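You operate a simulated robot arm through the tools that you are given. There is no shell and no other tool. Be economical: measure what you need, move in short steps, check, and stop when the job is done.

The job below is to be done with a simulated robot arm. You get a single attempt, and the scene is never put back.

Task
Grease the orange bearing block.
Fine: lay its small cap on the dark mat; pump till the blue collar is whole, not to a blob; coupler back on its rest, cap back on.
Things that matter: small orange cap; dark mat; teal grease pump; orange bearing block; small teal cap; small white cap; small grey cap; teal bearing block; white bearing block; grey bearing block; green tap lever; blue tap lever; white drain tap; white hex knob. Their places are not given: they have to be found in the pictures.

It is judged by the outcome, as a careful person would: the job done as asked, and still so three seconds after it is handed in. It fails if anything else is knocked over, pushed out of place, dropped, spilled or broken. Lids that push on must go on centred and level and be pressed home; caps that screw on are set level and turned clockwise until they are tight.

Robot
A 7-joint arm with a two-finger parallel gripper, fixed in place. Base frame: the origin is at the foot of the arm, x ahead of it, y to its left, z up; the work surface is at about z = 85. Units: cm, rad, N and s.
With the tool pointing down near the work surface it reaches from about 30 to 70 cm from the base axis. Its first joint turns from -1.152 to 1.152 rad. Payload 1.57 kg.
The tool frame sits at the grasp point between the pads (the TCP): z along the fingers, y along the line on which they close. The tips reach 3 cm beyond it. The gripper opens to 11 cm. The fingers are 2.4 cm wide and 1.2 cm thick; the gripper's body (4.8 by 11.2 cm) begins 7.8 cm behind the TCP.
Orientation is that of the tool frame in the base frame, as a unit quaternion [x, y, z, w]. With the fingers straight down and closing along the base's y, the tool's x points along the base's -x, its y along +y and its z along -z.

Tools
- The arm moves only by the tool move_arm. Its arguments are lists of equal length, an entry for each row: "translation": the shift along the base's x, y, z in cm, a list of three; "turn": the turn, a rotation vector about the base's x, y, z in rad, a list of three; "gripper": the opening, from 0 (shut) to 1 (fully open). In form: {"translation": [[x, y, z], ...], "turn": [[wx, wy, wz], ...], "gripper": [gripper, ...]}. A call has 1 to 20 rows; each row shifts and turns the commanded pose from where the row before left it. Each row takes 0.2 s and may step no farther than 5 cm and 0.15 rad from the row before; otherwise, or with a gripper value out of range, the whole call is refused. Where a pose cannot be reached the arm comes as near as it can. A force on the tool above 90 N (or 10 N above the force at the start of the call, whichever is more), or a blocked arm, ends the call early, and 0.2 s more pass. Each finger travels about 10.8 cm/s and halts on what it meets, pressing with about 36 N; the grip force reading is that of the motor and also rises with nothing between the fingers. The clock runs only during rows and for 0.2 s after the last one: add rows that do not move to give the fingers time. The reply holds the time, the measured pose of the TCP, the force on the tool along the base axes, the opening and the grip force, in the units named above and with some noise.
- Cameras (640 x 400 px; columns grow to the right, rows downward): "scene" is fixed at [16.04, -38.63, 140.7]; the picture's right is [0.82, -0.57, 0.00], its down [-0.30, -0.43, -0.85] and it looks along [0.49, 0.70, -0.52] (base axes); focal length 277 px, centre (320, 200). "wrist" rides on the gripper at [-3.6, 0, -8] in the tool frame; the picture's right is [0.00, -1.00, 0.00], its down [0.97, 0.00, -0.24] and it looks along [0.24, 0.00, 0.97] (tool axes); focal length 218 px, centre (320, 200).
- get_image(camera): a new picture of that camera. It takes no simulated time.
- probe_pixels(camera, pixels): there is no depth. For up to 12 entries [column, row, z] of the newest picture of that camera ("zoom" is the newest enlarged one), the place [x, y] in the base frame at which the ray of that pixel passes the height z, good to about 0.3 cm. It takes no simulated time.
- enlarge(camera, box): a new picture of the part [left, top, right, bottom] of that camera's present view, enlarged. It takes no simulated time.
- sign_off(): hands the job in; it is judged then, once.

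Work in short steps. Measure before you move; look again where a grasp or a placing could have gone wrong, and mend it. You have 80 turns and 54 pictures in all, those below and enlarged ones among them. Open the gripper and draw the arm clear of the work before you hand the job in, unless the task says otherwise; then end with one line.

The tools are called after ">>>" as a command line: name --argument value ..., lists and objects as JSON in quotes. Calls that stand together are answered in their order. move_arm: Moves the arm, as the interface text tells. Its arguments: {"type":"object","properties":{"translation":{"type":"array"},"turn":{"type":"array"},"gripper":{"type":"array"}},"required":["translation","turn","gripper"]} The other tools are called the same way: get_image (camera) takes a picture; probe_pixels (camera, pixels) gives the place at which the rays of pixels pass given heights; enlarge (camera, box) takes an enlarged picture of a part of a camera's view; sign_off () hands the job in.

At the start:

```text
time_s: 0.0
eef_pos: [41.16, -8.03, 127.81]
tool_rot: [0.0, 1.0, 0.0, 0.0]
force: [0.2, -0.4, 0.5]
gripper_width: 11.03
grip_force: 0.1
```

scene: 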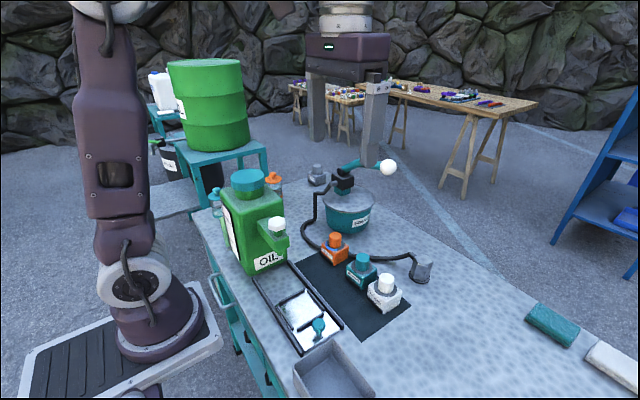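
wrist: 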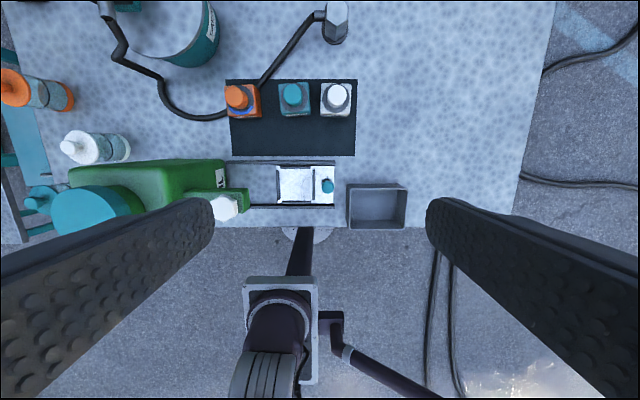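

The orange block is near (335,245) in the scene, the mat is in front of it, and the pump is at (348,205). I'll enlarge both views to see details.

>>> enlarge --camera "scene" --box '[280, 140, 450, 320]'

>>> enlarge --camera "wrist" --box '[90, 0, 410, 240]'

```text
2.22 times, centred on (365, 230) of scene
```

zoom: 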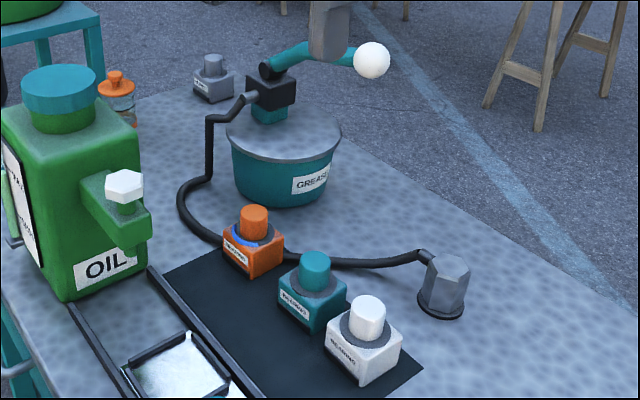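

```text
1.67 times, centred on (250, 120) of wrist
```

zoom: 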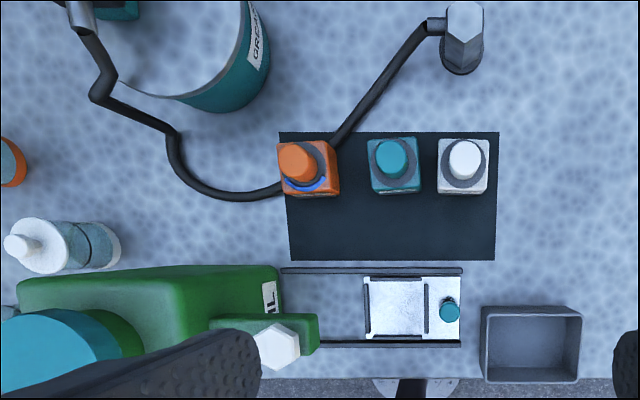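

Now I probe block bases, caps, coupler and pump in both views at several heights to triangulate.

>>> probe_pixels --camera "wrist" --pixels '[[237, 98, 92], [237, 98, 90], [291, 93, 92], [337, 95, 92], [337, 12, 92], [337, 12, 95], [229, 117, 85], [261, 117, 85], [230, 156, 85], [354, 156, 85], [357, 80, 85], [334, 42, 85]]'

>>> probe_pixels --camera "scene" --pixels '[[334, 237, 92], [334, 237, 90], [334, 264, 85], [362, 258, 92], [384, 279, 92], [424, 267, 92], [424, 267, 95], [422, 283, 85], [388, 167, 105], [388, 167, 110], [352, 188, 97], [354, 234, 85]]'

```text
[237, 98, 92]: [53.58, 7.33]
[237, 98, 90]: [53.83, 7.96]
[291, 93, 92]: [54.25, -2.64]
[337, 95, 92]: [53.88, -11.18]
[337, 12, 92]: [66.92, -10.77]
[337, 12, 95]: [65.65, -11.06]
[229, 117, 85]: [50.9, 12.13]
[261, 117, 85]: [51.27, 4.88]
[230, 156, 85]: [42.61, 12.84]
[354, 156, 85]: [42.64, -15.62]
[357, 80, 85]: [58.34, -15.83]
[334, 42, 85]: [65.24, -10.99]
```

```text
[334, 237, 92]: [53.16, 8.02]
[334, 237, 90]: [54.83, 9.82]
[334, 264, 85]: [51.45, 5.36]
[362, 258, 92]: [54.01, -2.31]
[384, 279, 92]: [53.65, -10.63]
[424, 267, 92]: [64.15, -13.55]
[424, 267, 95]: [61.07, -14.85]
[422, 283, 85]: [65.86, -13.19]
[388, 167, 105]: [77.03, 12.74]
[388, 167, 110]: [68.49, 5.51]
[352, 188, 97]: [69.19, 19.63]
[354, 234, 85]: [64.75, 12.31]
```

Orange cap top is about (53.4, 7.5, 92); I move to a closer viewpoint above the blocks and the pump.

>>> move_arm --translation '[[4, 4, -1], [4, 4, -1], [4, 4, -1], [0, 0, 0]]' --turn '[[0, 0, 0], [0, 0, 0], [0, 0, 0], [0, 0, 0]]' --gripper '[1, 1, 1, 1]'

>>> get_image --camera "wrist"

>>> enlarge --camera "scene" --box '[300, 140, 400, 205]'

```text
refused: row 1 steps farther than a row can; nothing moved
```

```text
49 pictures are left
```

wrist: 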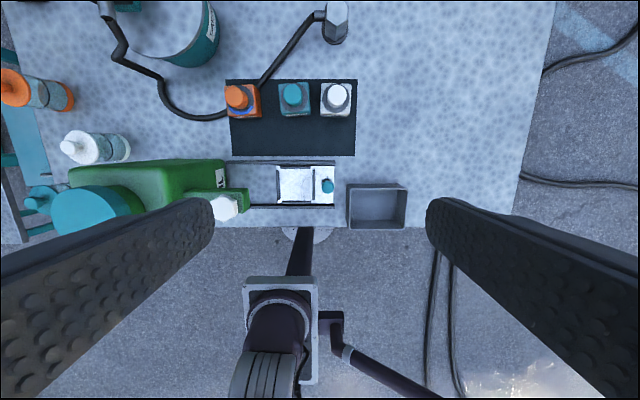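

```text
6.15 times, centred on (350, 172) of scene
```

zoom: 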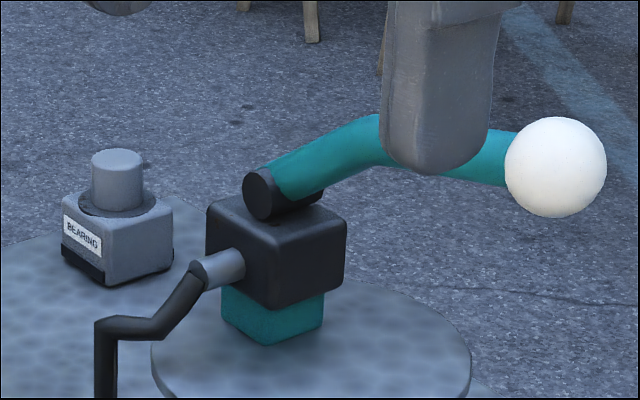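

The step was too big; I move with smaller steps to above the blocks.

>>> move_arm --translation '[[3, 3, -2], [3, 3, -2], [3, 3, -2], [2, 2, -1], [0, 0, 0]]' --turn '[[0, 0, 0], [0, 0, 0], [0, 0, 0], [0, 0, 0], [0, 0, 0]]' --gripper '[1, 1, 1, 1, 1]'

>>> get_image --camera "wrist"

```text
time_s: 1.2
eef_pos: [52.24, 2.98, 120.9]
tool_rot: [0.0, 1.0, 0.0, -0.001]
force: [1.0, 0.5, -0.2]
gripper_width: 11.02
grip_force: 0.0
```

```text
47 pictures are left
```

wrist: 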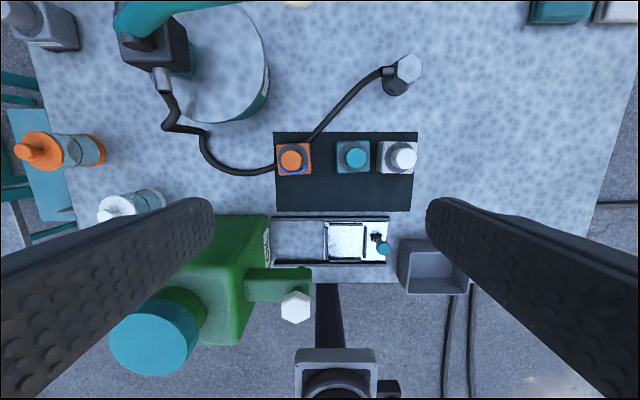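

Enlarging the pump/lever (120-320, 0-120), and the coupler and blocks.

>>> enlarge --camera "wrist" --box '[80, 0, 320, 150]'

>>> enlarge --camera "wrist" --box '[260, 40, 440, 215]'

>>> probe_pixels --camera "wrist" --pixels '[[290, 159, 92], [290, 159, 91], [409, 66, 92], [409, 66, 93], [397, 90, 85], [389, 73, 91], [295, 175, 85], [295, 2, 105], [295, 2, 110], [152, 48, 103], [155, 80, 100], [166, 83, 100]]'

>>> enlarge --camera "scene" --box '[310, 220, 440, 320]'

>>> enlarge --camera "scene" --box '[300, 140, 420, 245]'

```text
2.67 times, centred on (200, 75) of wrist
```

zoom: 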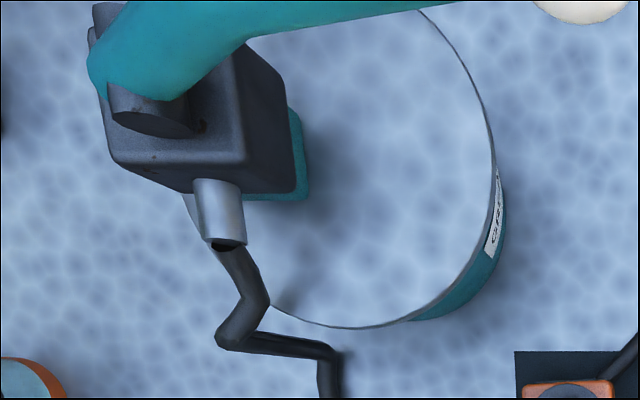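

```text
2.29 times, centred on (350, 128) of wrist
```

zoom: 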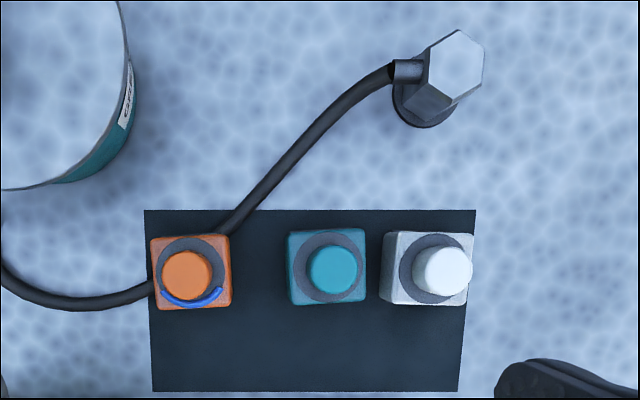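

```text
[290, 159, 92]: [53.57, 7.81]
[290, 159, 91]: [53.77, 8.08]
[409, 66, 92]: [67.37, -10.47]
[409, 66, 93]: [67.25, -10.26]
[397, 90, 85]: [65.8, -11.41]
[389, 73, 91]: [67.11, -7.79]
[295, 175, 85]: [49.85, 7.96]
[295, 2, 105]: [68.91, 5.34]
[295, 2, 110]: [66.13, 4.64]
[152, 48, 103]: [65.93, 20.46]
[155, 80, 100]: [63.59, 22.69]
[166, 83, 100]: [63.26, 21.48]
```

```text
4.00 times, centred on (375, 270) of scene
```

zoom: 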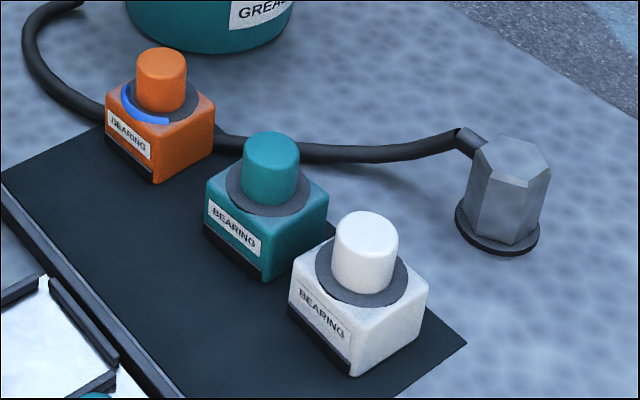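

```text
3.81 times, centred on (360, 192) of scene
```

zoom: 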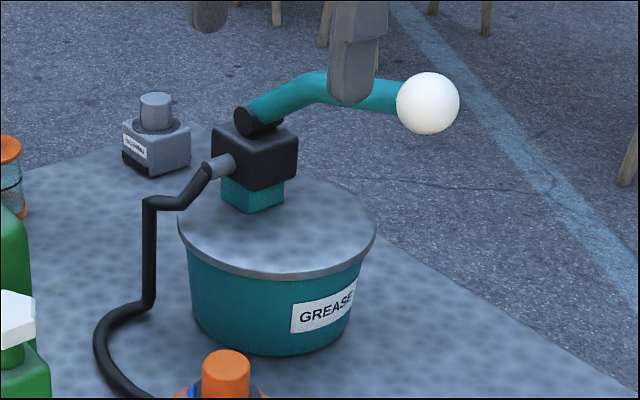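

Cap top estimates converge at about (53.5, 7.8, 92.2), ball knob at about (67.5, 4.7, 110.5). I descend above the orange cap for a close look.

>>> move_arm --translation '[[0.6, 2, -3.5], [0.6, 2, -3.5], [0, 0.8, -4], [0, 0, -4], [0, 0, 0]]' --turn '[[0, 0, 0], [0, 0, 0], [0, 0, 0], [0, 0, 0], [0, 0, 0]]' --gripper '[0.8, 0.7, 0.6, 0.6, 0.6]'

>>> get_image --camera "wrist"

>>> enlarge --camera "scene" --box '[300, 210, 370, 275]'

```text
time_s: 2.4
eef_pos: [53.53, 7.94, 105.97]
tool_rot: [0.0, 1.0, 0.0, 0.001]
force: [-0.6, -0.3, 0.3]
gripper_width: 6.6
grip_force: 0.1
```

```text
42 pictures are left
```

wrist: 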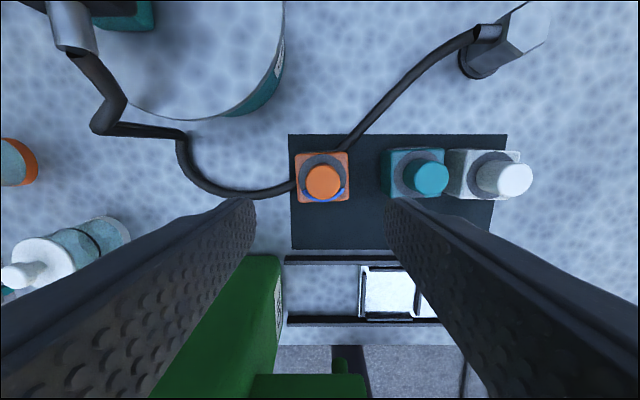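

```text
6.15 times, centred on (335, 242) of scene
```

zoom: 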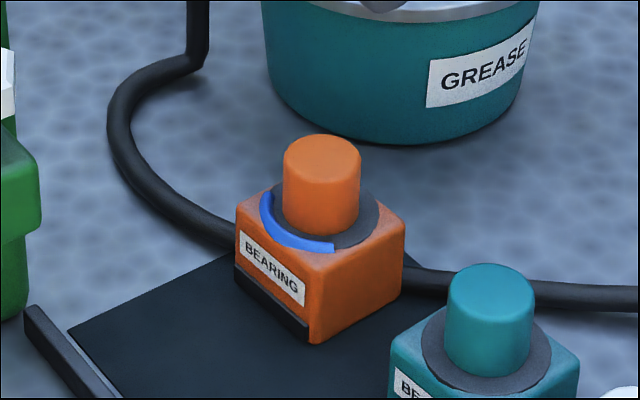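

Cap top center is wrist (323,182) and zoom (322,150); block base front corner zoom (318,342), top front corner (318,253). Probing to fix heights.

>>> probe_pixels --camera "wrist" --pixels '[[323, 182, 92], [323, 182, 94], [306, 182, 93], [341, 182, 93], [296, 202, 89], [350, 201, 89], [348, 153, 89], [298, 153, 89]]'

>>> probe_pixels --camera "zoom" --pixels '[[322, 150, 92], [322, 150, 93], [322, 150, 94], [318, 342, 85], [318, 253, 88], [318, 253, 89], [318, 253, 90], [404, 226, 89], [322, 225, 89]]'

```text
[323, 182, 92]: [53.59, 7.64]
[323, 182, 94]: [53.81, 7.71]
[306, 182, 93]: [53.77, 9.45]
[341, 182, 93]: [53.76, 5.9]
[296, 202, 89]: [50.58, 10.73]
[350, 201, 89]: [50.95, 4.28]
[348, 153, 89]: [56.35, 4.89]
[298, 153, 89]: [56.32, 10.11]
```

```text
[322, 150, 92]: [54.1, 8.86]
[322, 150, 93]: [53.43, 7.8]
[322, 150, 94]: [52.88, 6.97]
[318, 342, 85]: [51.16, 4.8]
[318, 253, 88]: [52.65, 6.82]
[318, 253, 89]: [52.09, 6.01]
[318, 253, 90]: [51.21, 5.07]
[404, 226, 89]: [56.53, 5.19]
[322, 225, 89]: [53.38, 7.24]
```

Cap top z≈93.1, centered (53.65, 7.7), block top ≈89.7. I descend to TCP z≈93.6 (tips ≈90.6) with the gripper open to 6.6.

>>> move_arm --translation '[[0.1, -0.24, -4], [0, 0, -4], [0, 0, -3], [0, 0, -1.4], [0, 0, 0]]' --turn '[[0, 0, 0], [0, 0, 0], [0, 0, 0], [0, 0, 0], [0, 0, 0]]' --gripper '[0.6, 0.6, 0.6, 0.6, 0.6]'

>>> get_image --camera "wrist"

>>> enlarge --camera "scene" --box '[300, 210, 370, 275]'

```text
time_s: 3.6
eef_pos: [53.4, 7.56, 93.62]
tool_rot: [-0.001, 1.0, 0.0, 0.0]
force: [-0.6, 0.6, -0.4]
gripper_width: 6.59
grip_force: 0.1
```

```text
40 pictures are left
```

wrist: 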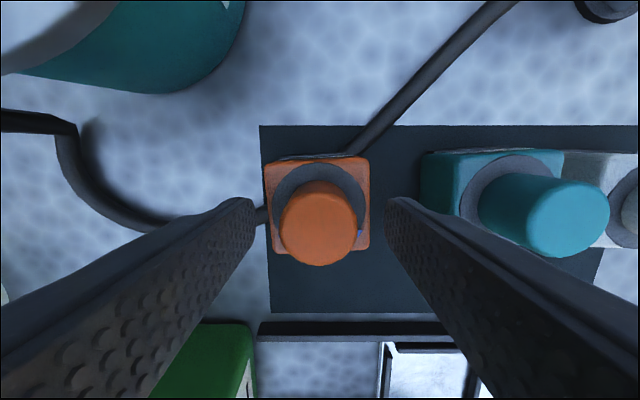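

```text
6.15 times, centred on (335, 242) of scene
```

zoom: 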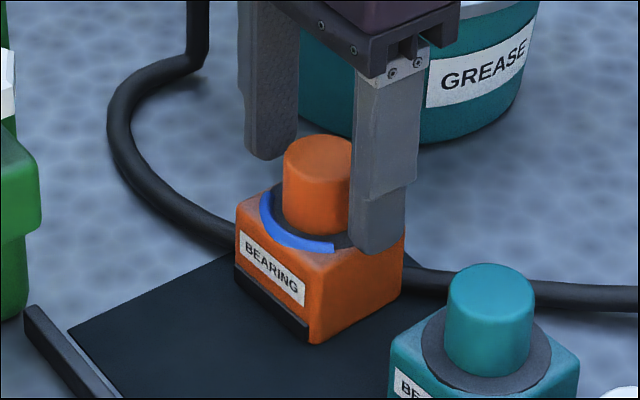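

Cap sits between the fingers; I check the centre before closing.

>>> probe_pixels --camera "wrist" --pixels '[[318, 228, 93.2], [279, 228, 93.2], [357, 228, 93.2], [318, 266, 93.2], [318, 190, 93.2]]'

>>> enlarge --camera "wrist" --box '[250, 140, 390, 280]'

```text
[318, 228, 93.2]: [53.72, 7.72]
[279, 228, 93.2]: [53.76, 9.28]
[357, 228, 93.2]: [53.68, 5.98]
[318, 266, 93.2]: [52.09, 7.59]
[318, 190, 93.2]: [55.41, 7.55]
```

```text
2.86 times, centred on (320, 210) of wrist
```

zoom: 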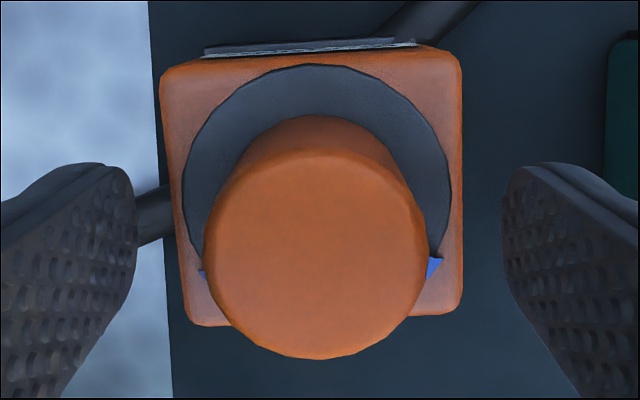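

Cap top centre is (53.7, 7.65), radius 1.7; I centre on it, lower 0.5 and close.

>>> move_arm --translation '[[0.25, 0.08, -0.5], [0, 0, 0], [0, 0, 0], [0, 0, 0], [0, 0, 0], [0, 0, 0]]' --turn '[[0, 0, 0], [0, 0, 0], [0, 0, 0], [0, 0, 0], [0, 0, 0], [0, 0, 0]]' --gripper '[0.6, 0.45, 0.35, 0.25, 0.2, 0.2]'

```text
time_s: 5.0
eef_pos: [53.74, 7.66, 93.14]
tool_rot: [0.0, 1.0, -0.001, 0.0]
force: [1.0, 0.8, -0.4]
gripper_width: 3.52
grip_force: 36.9
```

Gripped at 3.52 cm; I test a small straight pull to tell push-on from screw-on.

>>> move_arm --translation '[[0, 0, 0.15], [0, 0, 0.15], [0, 0, 0]]' --turn '[[0, 0, 0], [0, 0, 0], [0, 0, 0]]' --gripper '[0.2, 0.2, 0.2]'

```text
time_s: 5.8
eef_pos: [53.74, 7.56, 93.38]
tool_rot: [0.001, 1.0, 0.001, 0.0]
force: [-0.2, -0.2, 0.2]
gripper_width: 3.51
grip_force: 36.2
```

No resistance in the reading; I lift a bit more and look.

>>> move_arm --translation '[[0, 0, 0.3], [0, 0, 0.4], [0, 0, 0]]' --turn '[[0, 0, 0], [0, 0, 0], [0, 0, 0]]' --gripper '[0.2, 0.2, 0.2]'

>>> enlarge --camera "scene" --box '[300, 210, 370, 275]'

```text
time_s: 6.6
eef_pos: [53.77, 7.59, 94.02]
tool_rot: [-0.001, 1.0, 0.0, 0.0]
force: [0.6, -1.1, -0.5]
gripper_width: 3.51
grip_force: 36.2
```

```text
6.15 times, centred on (335, 242) of scene
```

zoom: 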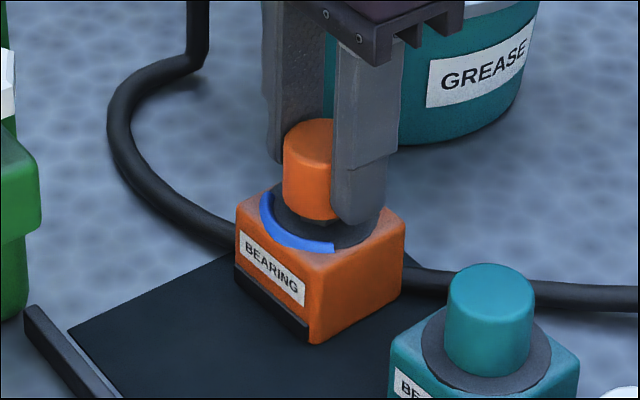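

The cap lifts straight off and the block stayed put. I lift to z≈99, then move toward the free mat front at (46.5, -3).

>>> move_arm --translation '[[0, 0, 3], [0, 0, 3], [-3.6, -2, 0], [-3.6, -3, 0], [0, -3, 0], [0, -2.6, 0], [0, 0, -3], [0, 0, 0]]' --turn '[[0, 0, 0], [0, 0, 0], [0, 0, 0], [0, 0, 0], [0, 0, 0], [0, 0, 0], [0, 0, 0], [0, 0, 0]]' --gripper '[0.2, 0.2, 0.2, 0.2, 0.2, 0.2, 0.2, 0.2]'

>>> get_image --camera "wrist"

>>> enlarge --camera "scene" --box '[270, 210, 430, 340]'

```text
time_s: 8.4
eef_pos: [46.54, -2.77, 97.15]
tool_rot: [0.0, 1.0, 0.0, 0.0]
force: [0.0, 0.0, 0.5]
gripper_width: 3.49
grip_force: 36.2
```

```text
36 pictures are left
```

wrist: 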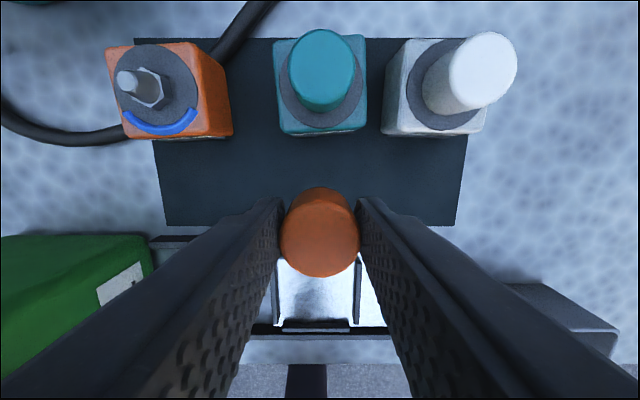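

```text
3.08 times, centred on (350, 275) of scene
```

zoom: 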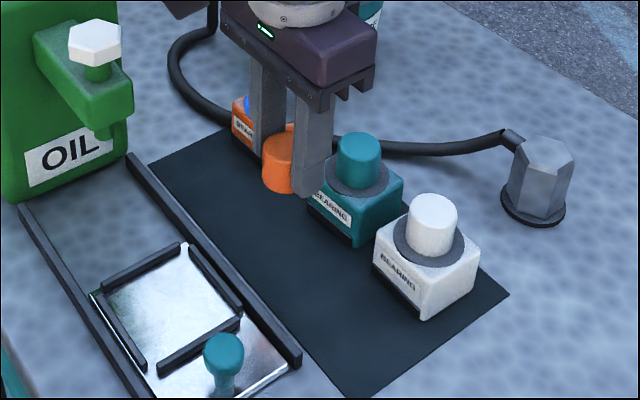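

The nipple is now exposed. I check the mat's front edge (row 226) and nipple location.

>>> probe_pixels --camera "wrist" --pixels '[[166, 226, 85.2], [456, 226, 85.2], [165, 238, 85.5], [285, 134, 85.2], [127, 82, 92], [127, 82, 91], [150, 88, 90], [160, 95, 89.7], [468, 139, 85.2]]'

>>> probe_pixels --camera "zoom" --pixels '[[217, 131, 85.2], [350, 395, 85.2], [508, 294, 85.2]]'

```text
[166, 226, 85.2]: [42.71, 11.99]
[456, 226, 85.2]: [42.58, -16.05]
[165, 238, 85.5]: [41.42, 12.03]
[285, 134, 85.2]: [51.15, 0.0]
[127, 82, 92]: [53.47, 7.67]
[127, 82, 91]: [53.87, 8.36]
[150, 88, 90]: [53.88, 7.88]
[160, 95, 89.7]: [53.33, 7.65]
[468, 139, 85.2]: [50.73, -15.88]
```

```text
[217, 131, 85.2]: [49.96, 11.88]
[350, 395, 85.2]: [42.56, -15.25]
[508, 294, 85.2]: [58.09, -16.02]
```

Mat spans x 42.7–58, y −16 to 12, so (46.5, −2.8) is well inside. I descend to z≈89.3 then feel for contact.

>>> move_arm --translation '[[0, 0, -4], [0, 0, -3.5], [0, 0, -0.3], [0, 0, 0]]' --turn '[[0, 0, 0], [0, 0, 0], [0, 0, 0], [0, 0, 0]]' --gripper '[0.2, 0.2, 0.2, 0.2]'

>>> enlarge --camera "scene" --box '[300, 220, 400, 300]'

```text
time_s: 9.4
eef_pos: [46.45, -2.87, 89.23]
tool_rot: [0.001, 1.0, 0.0, 0.0]
force: [-0.5, 0.0, -0.3]
gripper_width: 3.53
grip_force: 35.6
```

```text
5.00 times, centred on (350, 260) of scene
```

zoom: 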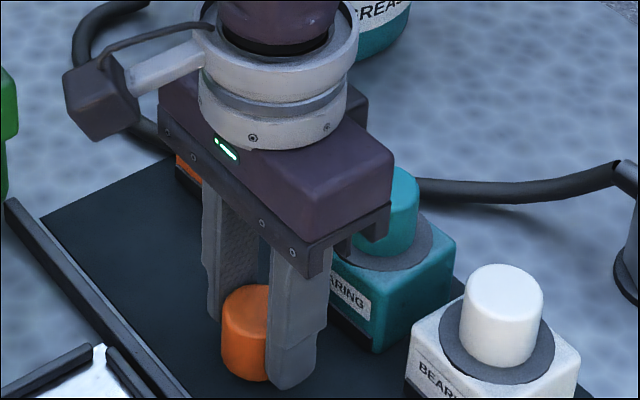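

Still just above the mat; descending in 0.15 steps.

>>> move_arm --translation '[[0, 0, -0.15], [0, 0, -0.15], [0, 0, -0.1], [0, 0, 0]]' --turn '[[0, 0, 0], [0, 0, 0], [0, 0, 0], [0, 0, 0]]' --gripper '[0.2, 0.2, 0.2, 0.2]'

```text
time_s: 10.4
eef_pos: [46.38, -2.95, 88.69]
tool_rot: [0.0, 1.0, 0.0, -0.001]
force: [0.6, -0.3, 0.4]
gripper_width: 3.52
grip_force: 36.1
```

Expected contact was ~88.6; I continue in fine steps.

>>> move_arm --translation '[[0, 0, -0.12], [0, 0, -0.12], [0, 0, 0]]' --turn '[[0, 0, 0], [0, 0, 0], [0, 0, 0]]' --gripper '[0.2, 0.2, 0.2]'

>>> enlarge --camera "scene" --box '[330, 260, 380, 300]'

```text
time_s: 11.2
eef_pos: [46.42, -2.9, 88.57]
tool_rot: [0.0, 1.0, 0.001, 0.0]
force: [0.3, 0.1, 0.1]
gripper_width: 3.52
grip_force: 36.0
```

```text
10.00 times, centred on (355, 280) of scene
```

zoom: 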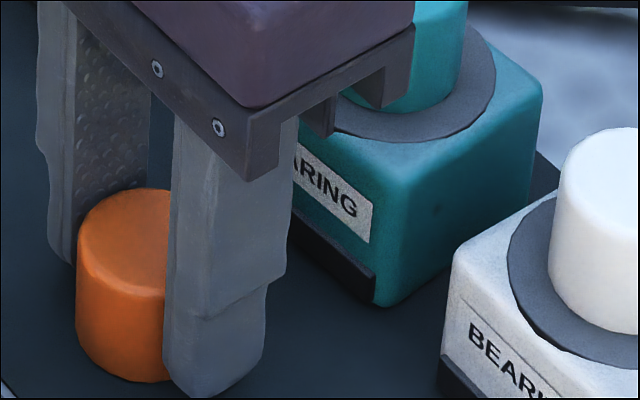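

Close to the mat; two more fine steps while watching force.

>>> move_arm --translation '[[0, 0, -0.12], [0, 0, -0.1], [0, 0, 0]]' --turn '[[0, 0, 0], [0, 0, 0], [0, 0, 0]]' --gripper '[0.2, 0.2, 0.2]'

```text
time_s: 12.0
eef_pos: [46.54, -3.01, 88.33]
tool_rot: [0.0, 1.0, 0.0, 0.001]
force: [0.1, -1.1, 0.3]
gripper_width: 3.5
grip_force: 36.5
```

>>> move_arm --translation '[[0, 0, -0.1], [0, 0, -0.1], [0, 0, 0]]' --turn '[[0, 0, 0], [0, 0, 0], [0, 0, 0]]' --gripper '[0.2, 0.2, 0.2]'

>>> enlarge --camera "scene" --box '[330, 260, 380, 300]'

```text
time_s: 12.8
eef_pos: [46.51, -3.05, 88.14]
tool_rot: [0.0, 1.0, 0.001, 0.0]
force: [-5.7, 3.6, 17.8]
gripper_width: 3.53
grip_force: 36.0
```

```text
10.00 times, centred on (355, 280) of scene
```

zoom: 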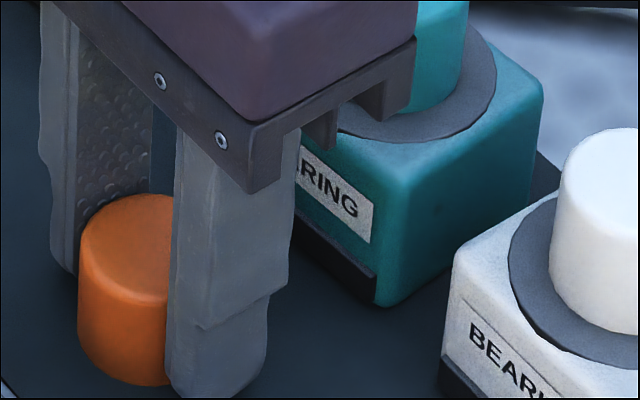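

Contact at z 88.14 with 17.8 N. I ease up slightly, open, and retreat upward.

>>> move_arm --translation '[[0, 0, 0.05], [0, 0, 0], [0, 0, 0], [0, 0, 0], [0, 0, 2], [0, 0, 4], [0, 0, 4], [0, 0, 0]]' --turn '[[0, 0, 0], [0, 0, 0], [0, 0, 0], [0, 0, 0], [0, 0, 0], [0, 0, 0], [0, 0, 0], [0, 0, 0]]' --gripper '[0.3, 0.38, 0.48, 0.55, 0.55, 0.55, 0.55, 0.55]'

>>> get_image --camera "wrist"

```text
time_s: 14.6
eef_pos: [46.44, -2.77, 98.27]
tool_rot: [0.001, 1.0, -0.001, 0.0]
force: [-0.4, 0.3, 0.1]
gripper_width: 6.07
grip_force: 0.0
```

```text
31 pictures are left
```

wrist: 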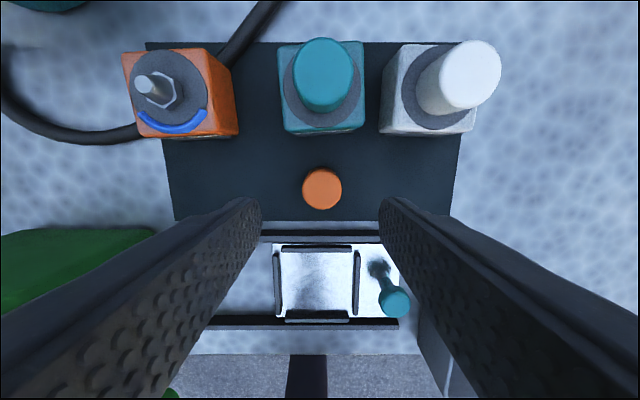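

The cap stands upright on the mat at (322,188). I move toward the coupler near (66, −11.5) for a closer look.

>>> move_arm --translation '[[1, -1, 4], [3.5, -2, 2], [4, -2, 2], [4, -2, 0], [4, -1.7, 0], [1.5, 0, 0], [0, 0, 0]]' --turn '[[0, 0, 0], [0, 0, 0], [0, 0, 0], [0, 0, 0], [0, 0, 0], [0, 0, 0], [0, 0, 0]]' --gripper '[0.65, 0.7, 0.7, 0.7, 0.7, 0.7, 0.7]'

>>> get_image --camera "wrist"

>>> enlarge --camera "scene" --box '[380, 230, 460, 300]'

```text
time_s: 16.2
eef_pos: [64.45, -11.69, 106.31]
tool_rot: [0.0, 1.0, 0.0, -0.001]
force: [-0.3, -0.1, -0.2]
gripper_width: 7.73
grip_force: 0.0
```

```text
30 pictures are left
```

wrist: 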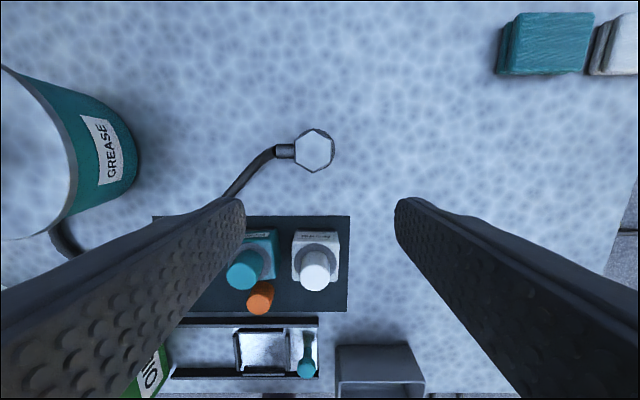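

```text
5.71 times, centred on (420, 265) of scene
```

zoom: 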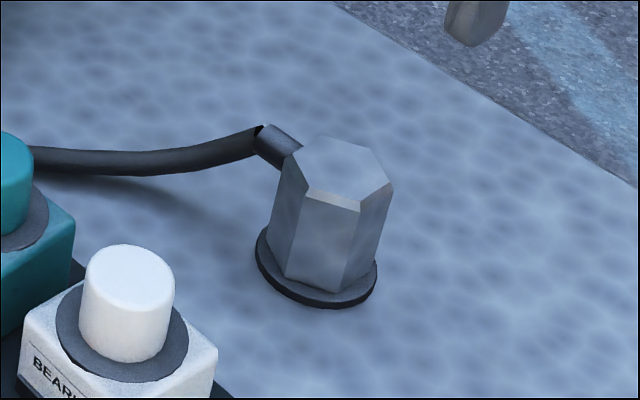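

Hex top centre at wrist (314,150), zoom (343,168). Enlarging and probing for its height and flats.

>>> enlarge --camera "wrist" --box '[264, 115, 364, 185]'

>>> probe_pixels --camera "wrist" --pixels '[[314, 150, 91], [314, 150, 92], [314, 150, 93], [294, 150, 92], [334, 150, 92], [275, 152, 91]]'

>>> probe_pixels --camera "scene" --pixels '[[424, 259.5, 91], [424, 259.5, 92], [424, 259.5, 93], [424, 259.5, 94], [420, 277.5, 85]]'

```text
5.71 times, centred on (314, 150) of wrist
```

zoom: 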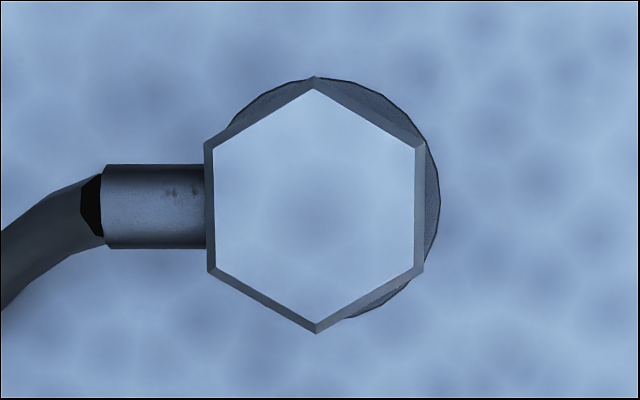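

```text
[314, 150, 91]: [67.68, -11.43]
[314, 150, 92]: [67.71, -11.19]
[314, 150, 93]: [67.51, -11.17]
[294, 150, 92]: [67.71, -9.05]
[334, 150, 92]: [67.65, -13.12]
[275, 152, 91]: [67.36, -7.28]
```

```text
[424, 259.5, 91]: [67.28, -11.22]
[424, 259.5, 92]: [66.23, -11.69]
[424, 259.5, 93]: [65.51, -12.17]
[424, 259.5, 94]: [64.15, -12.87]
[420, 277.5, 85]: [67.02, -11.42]
```

Hex: top z≈90.8, centre (67.5, −11.35), flats' normals at 30°/90°/150°, hose fitting on +y. I'll close along 30° (turn −60° about z) to avoid the fitting; rotating above it first.

>>> move_arm --translation '[[0.5, 0.05, 0], [0.5, 0.05, 0], [0.5, 0.05, 0], [0.5, 0.05, -1], [0.5, 0.05, -1], [0.5, 0.05, -1], [0, 0, -1], [0, 0, 0]]' --turn '[[0, 0, -0.1496], [0, 0, -0.1496], [0, 0, -0.1496], [0, 0, -0.1496], [0, 0, -0.1496], [0, 0, -0.1496], [0, 0, -0.1496], [0, 0, 0]]' --gripper '[0.7, 0.7, 0.7, 0.65, 0.65, 0.65, 0.65, 0.65]'

>>> get_image --camera "wrist"

>>> get_image --camera "scene"

```text
time_s: 18.0
eef_pos: [66.54, -11.23, 102.22]
tool_rot: [0.5, 0.866, 0.0, 0.0]
force: [1.0, -1.1, 0.1]
gripper_width: 7.14
grip_force: 0.0
out of reach, approached as far as the arm can: row 6
```

```text
27 pictures are left
```

wrist: 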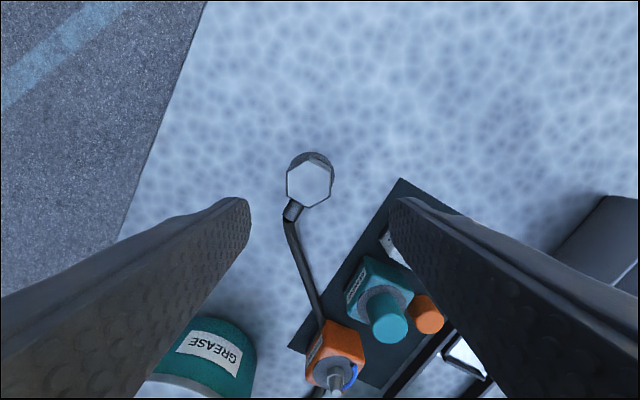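

```text
26 pictures are left
```

scene: 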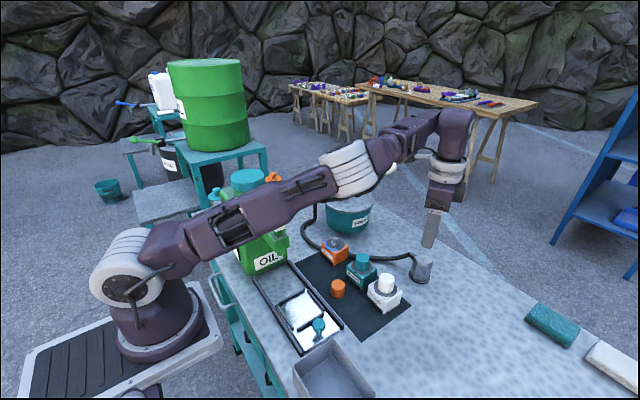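

Row 6 hit the reach limit at height; lower should be easier. Hex top now at wrist (309,184); I probe it to get the remaining offset.

>>> probe_pixels --camera "wrist" --pixels '[[309, 184, 90.8], [309, 184, 92]]'

>>> move_arm --translation '[[0, 0, -3], [0, 0, -3], [0, 0, 0]]' --turn '[[0, 0, 0], [0, 0, 0], [0, 0, 0]]' --gripper '[0.65, 0.65, 0.65]'

>>> enlarge --camera "wrist" --box '[240, 140, 400, 240]'

```text
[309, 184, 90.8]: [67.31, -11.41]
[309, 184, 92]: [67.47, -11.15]
```

```text
time_s: 18.8
eef_pos: [66.55, -11.24, 96.21]
tool_rot: [0.501, 0.866, 0.0, 0.0]
force: [0.1, 0.8, 0.2]
gripper_width: 7.15
grip_force: 0.2
```

```text
4.00 times, centred on (320, 190) of wrist
```

zoom: 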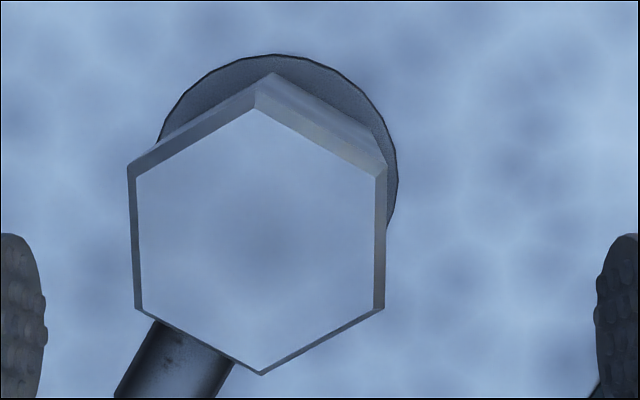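

Flats align with the fingers. Hex top centre now wrist (305,200); probing.

>>> probe_pixels --camera "wrist" --pixels '[[305, 200, 90.8], [305, 200, 91.5], [305, 200, 90]]'

>>> move_arm --translation '[[0.4, -0.05, -1], [0.4, -0.05, -1], [0, 0, 0]]' --turn '[[0, 0, 0], [0, 0, 0], [0, 0, 0]]' --gripper '[0.65, 0.65, 0.65]'

```text
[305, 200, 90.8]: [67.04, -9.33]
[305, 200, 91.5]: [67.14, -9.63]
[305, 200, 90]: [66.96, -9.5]
```

```text
time_s: 19.6
eef_pos: [67.36, -11.28, 94.26]
tool_rot: [0.5, 0.866, -0.001, 0.0]
force: [0.5, -0.2, -0.2]
gripper_width: 7.19
grip_force: 0.1
```

That probe used the older full picture; I take a fresh enlarged one and probe it.

>>> enlarge --camera "wrist" --box '[220, 125, 420, 250]'

```text
3.20 times, centred on (320, 188) of wrist
```

zoom: 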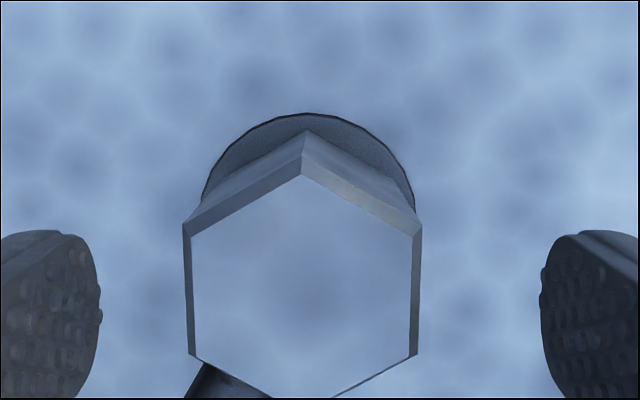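

>>> probe_pixels --camera "zoom" --pixels '[[302, 290, 90.8], [302, 290, 91.3], [305, 250, 88]]'

```text
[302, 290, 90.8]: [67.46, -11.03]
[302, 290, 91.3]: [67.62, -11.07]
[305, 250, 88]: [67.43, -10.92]
```

Centre ≈ (67.5, −11.1). I shift, descend to z≈89.6 and close.

>>> move_arm --translation '[[0.12, 0.18, -2], [0, 0, -1.6], [0, 0, -1], [0, 0, 0], [0, 0, 0], [0, 0, 0], [0, 0, 0], [0, 0, 0]]' --turn '[[0, 0, 0], [0, 0, 0], [0, 0, 0], [0, 0, 0], [0, 0, 0], [0, 0, 0], [0, 0, 0], [0, 0, 0]]' --gripper '[0.65, 0.65, 0.65, 0.5, 0.4, 0.3, 0.2, 0.2]'

>>> enlarge --camera "scene" --box '[380, 230, 460, 300]'

```text
time_s: 21.4
eef_pos: [67.49, -11.24, 89.69]
tool_rot: [0.5, 0.866, 0.0, 0.0]
force: [-0.4, 0.2, 0.0]
gripper_width: 4.04
grip_force: 35.9
```

```text
5.71 times, centred on (420, 265) of scene
```

zoom: 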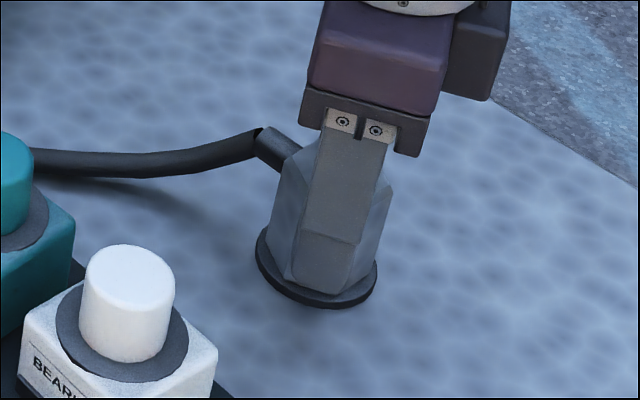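

Gripped at 4.04 cm on the flats. Lifting gently; rest pose is TCP (67.49, −11.2, 89.67).

>>> move_arm --translation '[[0, 0, 0.4], [0, 0, 1], [0, 0, 2], [0, 0, 2], [0, 0, 2.5], [0, 0, 0]]' --turn '[[0, 0, 0], [0, 0, 0], [0, 0, 0], [0, 0, 0], [0, 0, 0], [0, 0, 0]]' --gripper '[0.2, 0.2, 0.2, 0.2, 0.2, 0.2]'

>>> enlarge --camera "scene" --box '[300, 160, 460, 300]'

```text
time_s: 22.8
eef_pos: [67.31, -11.45, 97.52]
tool_rot: [0.5, 0.866, 0.0, 0.0]
force: [0.7, -0.2, -2.9]
gripper_width: 4.02
grip_force: 36.4
```

```text
2.86 times, centred on (380, 230) of scene
```

zoom: 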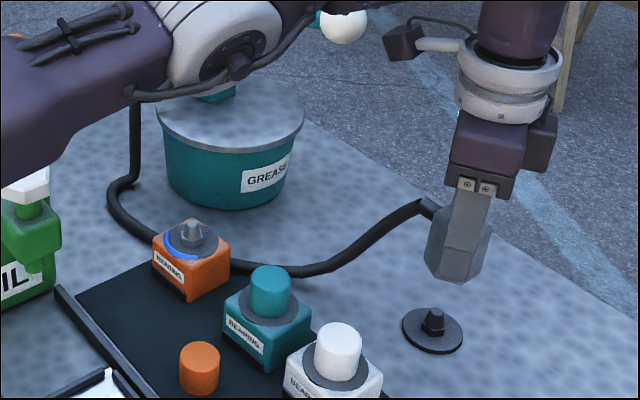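

Coupler is lifted and its rest post is visible. I move back in x first, then sideways to above the nipple, staying clear of the pump lever.

>>> move_arm --translation '[[-3, 0, 1.5], [-4, 0, 1], [-3, 2, 0], [-2, 4, 0], [-1, 4, 0], [-0.6, 4, 0], [0, 3.5, 0], [0, 1.4, 0], [0, 0, 0]]' --turn '[[0, 0, 0], [0, 0, 0], [0, 0, 0], [0, 0, 0], [0, 0, 0], [0, 0, 0], [0, 0, 0], [0, 0, 0], [0, 0, 0]]' --gripper '[0.2, 0.2, 0.2, 0.2, 0.2, 0.2, 0.2, 0.2, 0.2]'

>>> enlarge --camera "scene" --box '[280, 160, 440, 290]'

>>> get_image --camera "wrist"

```text
time_s: 24.8
eef_pos: [53.81, 7.75, 99.98]
tool_rot: [0.5, 0.866, 0.0, 0.0]
force: [-0.4, 0.4, -2.3]
gripper_width: 4.04
grip_force: 35.3
```

```text
3.08 times, centred on (360, 225) of scene
```

zoom: 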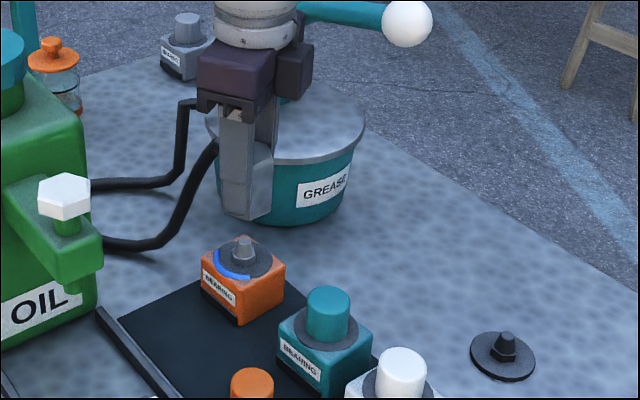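

```text
20 pictures are left
```

wrist: 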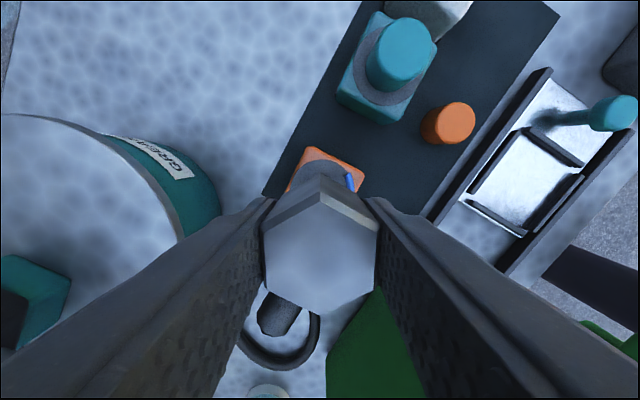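

Coupler is above the nipple. I refine the nipple position from the scene: tip zoom (242,240), nut (242,258).

>>> probe_pixels --camera "zoom" --pixels '[[243, 240, 92], [243, 240, 92.5], [243, 240, 93], [243, 257, 90.5], [243, 262, 90], [285, 267, 90], [201, 266, 90]]'

```text
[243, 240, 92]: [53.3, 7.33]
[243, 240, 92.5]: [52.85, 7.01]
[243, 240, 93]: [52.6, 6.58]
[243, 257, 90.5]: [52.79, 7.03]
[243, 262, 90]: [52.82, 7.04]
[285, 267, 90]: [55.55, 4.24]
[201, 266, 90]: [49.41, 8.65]
```

Consistent with nipple (53.7, 7.65), tip ≈91.6. I descend; expected seating at TCP ≈94, with small steps near contact.

>>> move_arm --translation '[[-0.08, -0.08, -2], [0, 0, -1.5], [0, 0, -0.5], [0, 0, 0]]' --turn '[[0, 0, 0], [0, 0, 0], [0, 0, 0], [0, 0, 0]]' --gripper '[0.2, 0.2, 0.2, 0.2]'

>>> enlarge --camera "scene" --box '[305, 205, 365, 265]'

```text
time_s: 25.8
eef_pos: [53.56, 7.7, 95.95]
tool_rot: [0.5, 0.866, 0.0, 0.0]
force: [-0.4, 0.2, -1.4]
gripper_width: 4.05
grip_force: 35.9
```

```text
6.67 times, centred on (335, 235) of scene
```

zoom: 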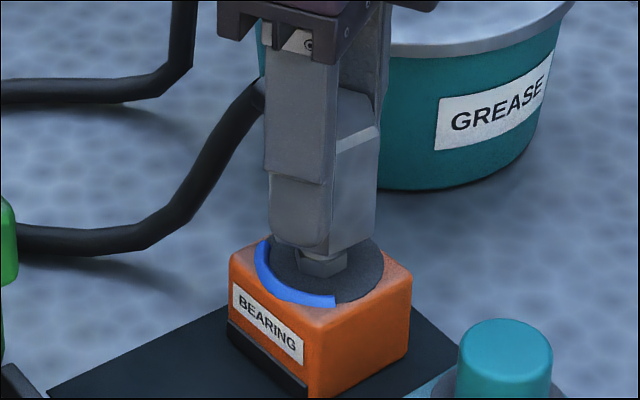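

Aligned over the nut at (325,263). Descending in small steps.

>>> move_arm --translation '[[0, 0, -0.3], [0, 0, -0.3], [0, 0, -0.3], [0, 0, -0.2], [0, 0, 0]]' --turn '[[0, 0, 0], [0, 0, 0], [0, 0, 0], [0, 0, 0], [0, 0, 0]]' --gripper '[0.2, 0.2, 0.2, 0.2, 0.2]'

```text
time_s: 27.0
eef_pos: [53.71, 7.67, 94.95]
tool_rot: [0.5, 0.866, 0.0, 0.0]
force: [0.9, 0.0, -2.7]
gripper_width: 4.06
grip_force: 36.1
```

>>> move_arm --translation '[[0, 0, -0.2], [0, 0, -0.2], [0, 0, -0.2], [0, 0, 0]]' --turn '[[0, 0, 0], [0, 0, 0], [0, 0, 0], [0, 0, 0]]' --gripper '[0.2, 0.2, 0.2, 0.2]'

>>> enlarge --camera "scene" --box '[305, 205, 365, 265]'

```text
time_s: 28.0
eef_pos: [53.69, 7.52, 94.21]
tool_rot: [0.5, 0.866, 0.001, 0.0]
force: [0.1, 0.8, -1.7]
gripper_width: 4.07
grip_force: 35.7
```

```text
6.67 times, centred on (335, 235) of scene
```

zoom: 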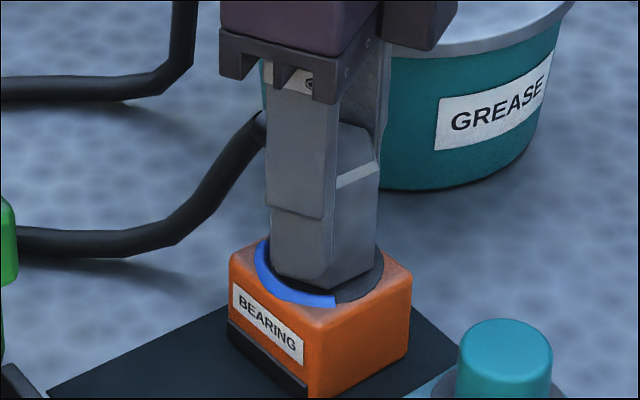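

Nearly down on the collar; a few more fine steps until contact force appears.

>>> move_arm --translation '[[0, 0, -0.12], [0, 0, -0.1], [0, 0, -0.1], [0, 0, 0]]' --turn '[[0, 0, 0], [0, 0, 0], [0, 0, 0], [0, 0, 0]]' --gripper '[0.2, 0.2, 0.2, 0.2]'

```text
time_s: 29.0
eef_pos: [53.69, 7.62, 93.92]
tool_rot: [0.5, 0.866, 0.0, 0.0]
force: [-2.2, 0.0, 2.7]
gripper_width: 4.04
grip_force: 36.1
```

Contact is beginning; I press a little more to seat it.

>>> move_arm --translation '[[0, 0, -0.1], [0, 0, -0.1], [0, 0, 0]]' --turn '[[0, 0, 0], [0, 0, 0], [0, 0, 0]]' --gripper '[0.2, 0.2, 0.2]'

>>> enlarge --camera "scene" --box '[305, 205, 365, 265]'

```text
time_s: 29.8
eef_pos: [53.69, 7.67, 93.88]
tool_rot: [0.5, 0.866, 0.0, 0.002]
force: [-5.7, -1.5, 31.7]
gripper_width: 4.06
grip_force: 36.4
```

```text
6.67 times, centred on (335, 235) of scene
```

zoom: 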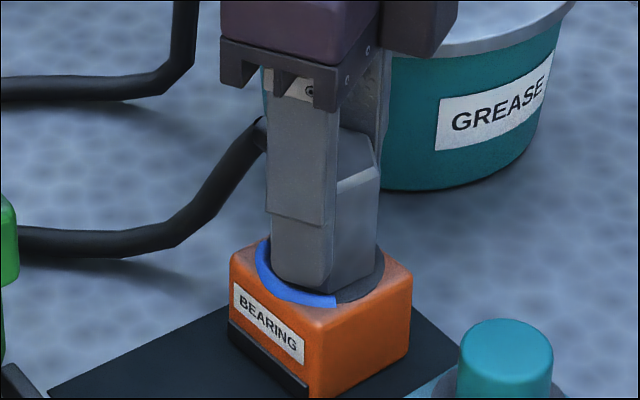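

Seated at z 93.88 with 31.7 N. I ease, open, and rise straight up.

>>> move_arm --translation '[[0, 0, 0.12], [0, 0, 0], [0, 0, 0], [0, 0, 0], [0, 0, 0], [0, 0, 2], [0, 0, 4], [0, 0, 4], [0, 0, 4], [0, 0, 0]]' --turn '[[0, 0, 0], [0, 0, 0], [0, 0, 0], [0, 0, 0], [0, 0, 0], [0, 0, 0], [0, 0, 0], [0, 0, 0], [0, 0, 0], [0, 0, 0]]' --gripper '[0.3, 0.4, 0.5, 0.6, 0.6, 0.6, 0.6, 0.6, 0.6, 0.6]'

>>> enlarge --camera "scene" --box '[280, 140, 440, 270]'

```text
time_s: 32.0
eef_pos: [54.03, 7.64, 107.98]
tool_rot: [0.5, 0.866, 0.001, 0.0]
force: [0.5, -1.0, 0.7]
gripper_width: 6.6
grip_force: 0.0
```

```text
3.08 times, centred on (360, 205) of scene
```

zoom: 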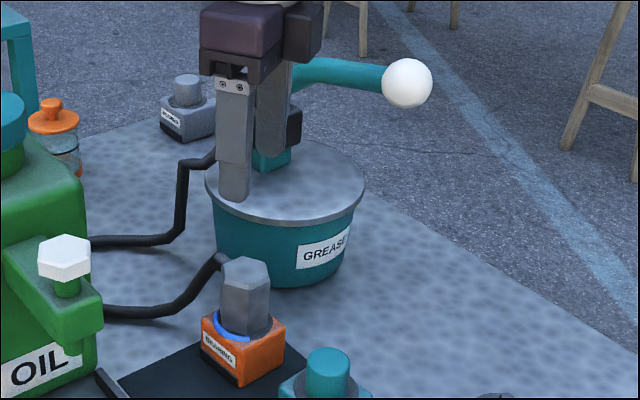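

Coupler stays on the nipple. Next the lever: I rise, turn the closing line to x (another −30°), and start tilting the tool forward to reach the ball.

>>> move_arm --translation '[[0, 0, 3], [0, 0, 3], [0, -1, 3], [1, -1, 3], [0, 0, 0], [0, 0, 0], [0, 0, 0], [0, 0, 0], [0, 0, 0]]' --turn '[[0, 0, -0.131], [0, 0, -0.131], [0, 0, -0.131], [0, 0, -0.131], [0, -0.14, 0], [0, -0.14, 0], [0, -0.14, 0], [0, -0.14, 0], [0, 0, 0]]' --gripper '[0.65, 0.65, 0.65, 0.65, 0.65, 0.65, 0.65, 0.65, 0.65]'

>>> get_image --camera "wrist"

```text
time_s: 34.0
eef_pos: [54.76, 5.66, 119.84]
tool_rot: [0.68, 0.679, 0.196, 0.196]
force: [-0.6, 0.0, 0.2]
gripper_width: 7.15
grip_force: 0.0
```

```text
15 pictures are left
```

wrist: 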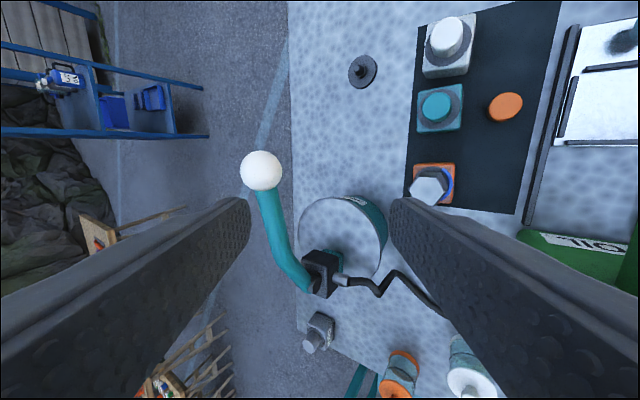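

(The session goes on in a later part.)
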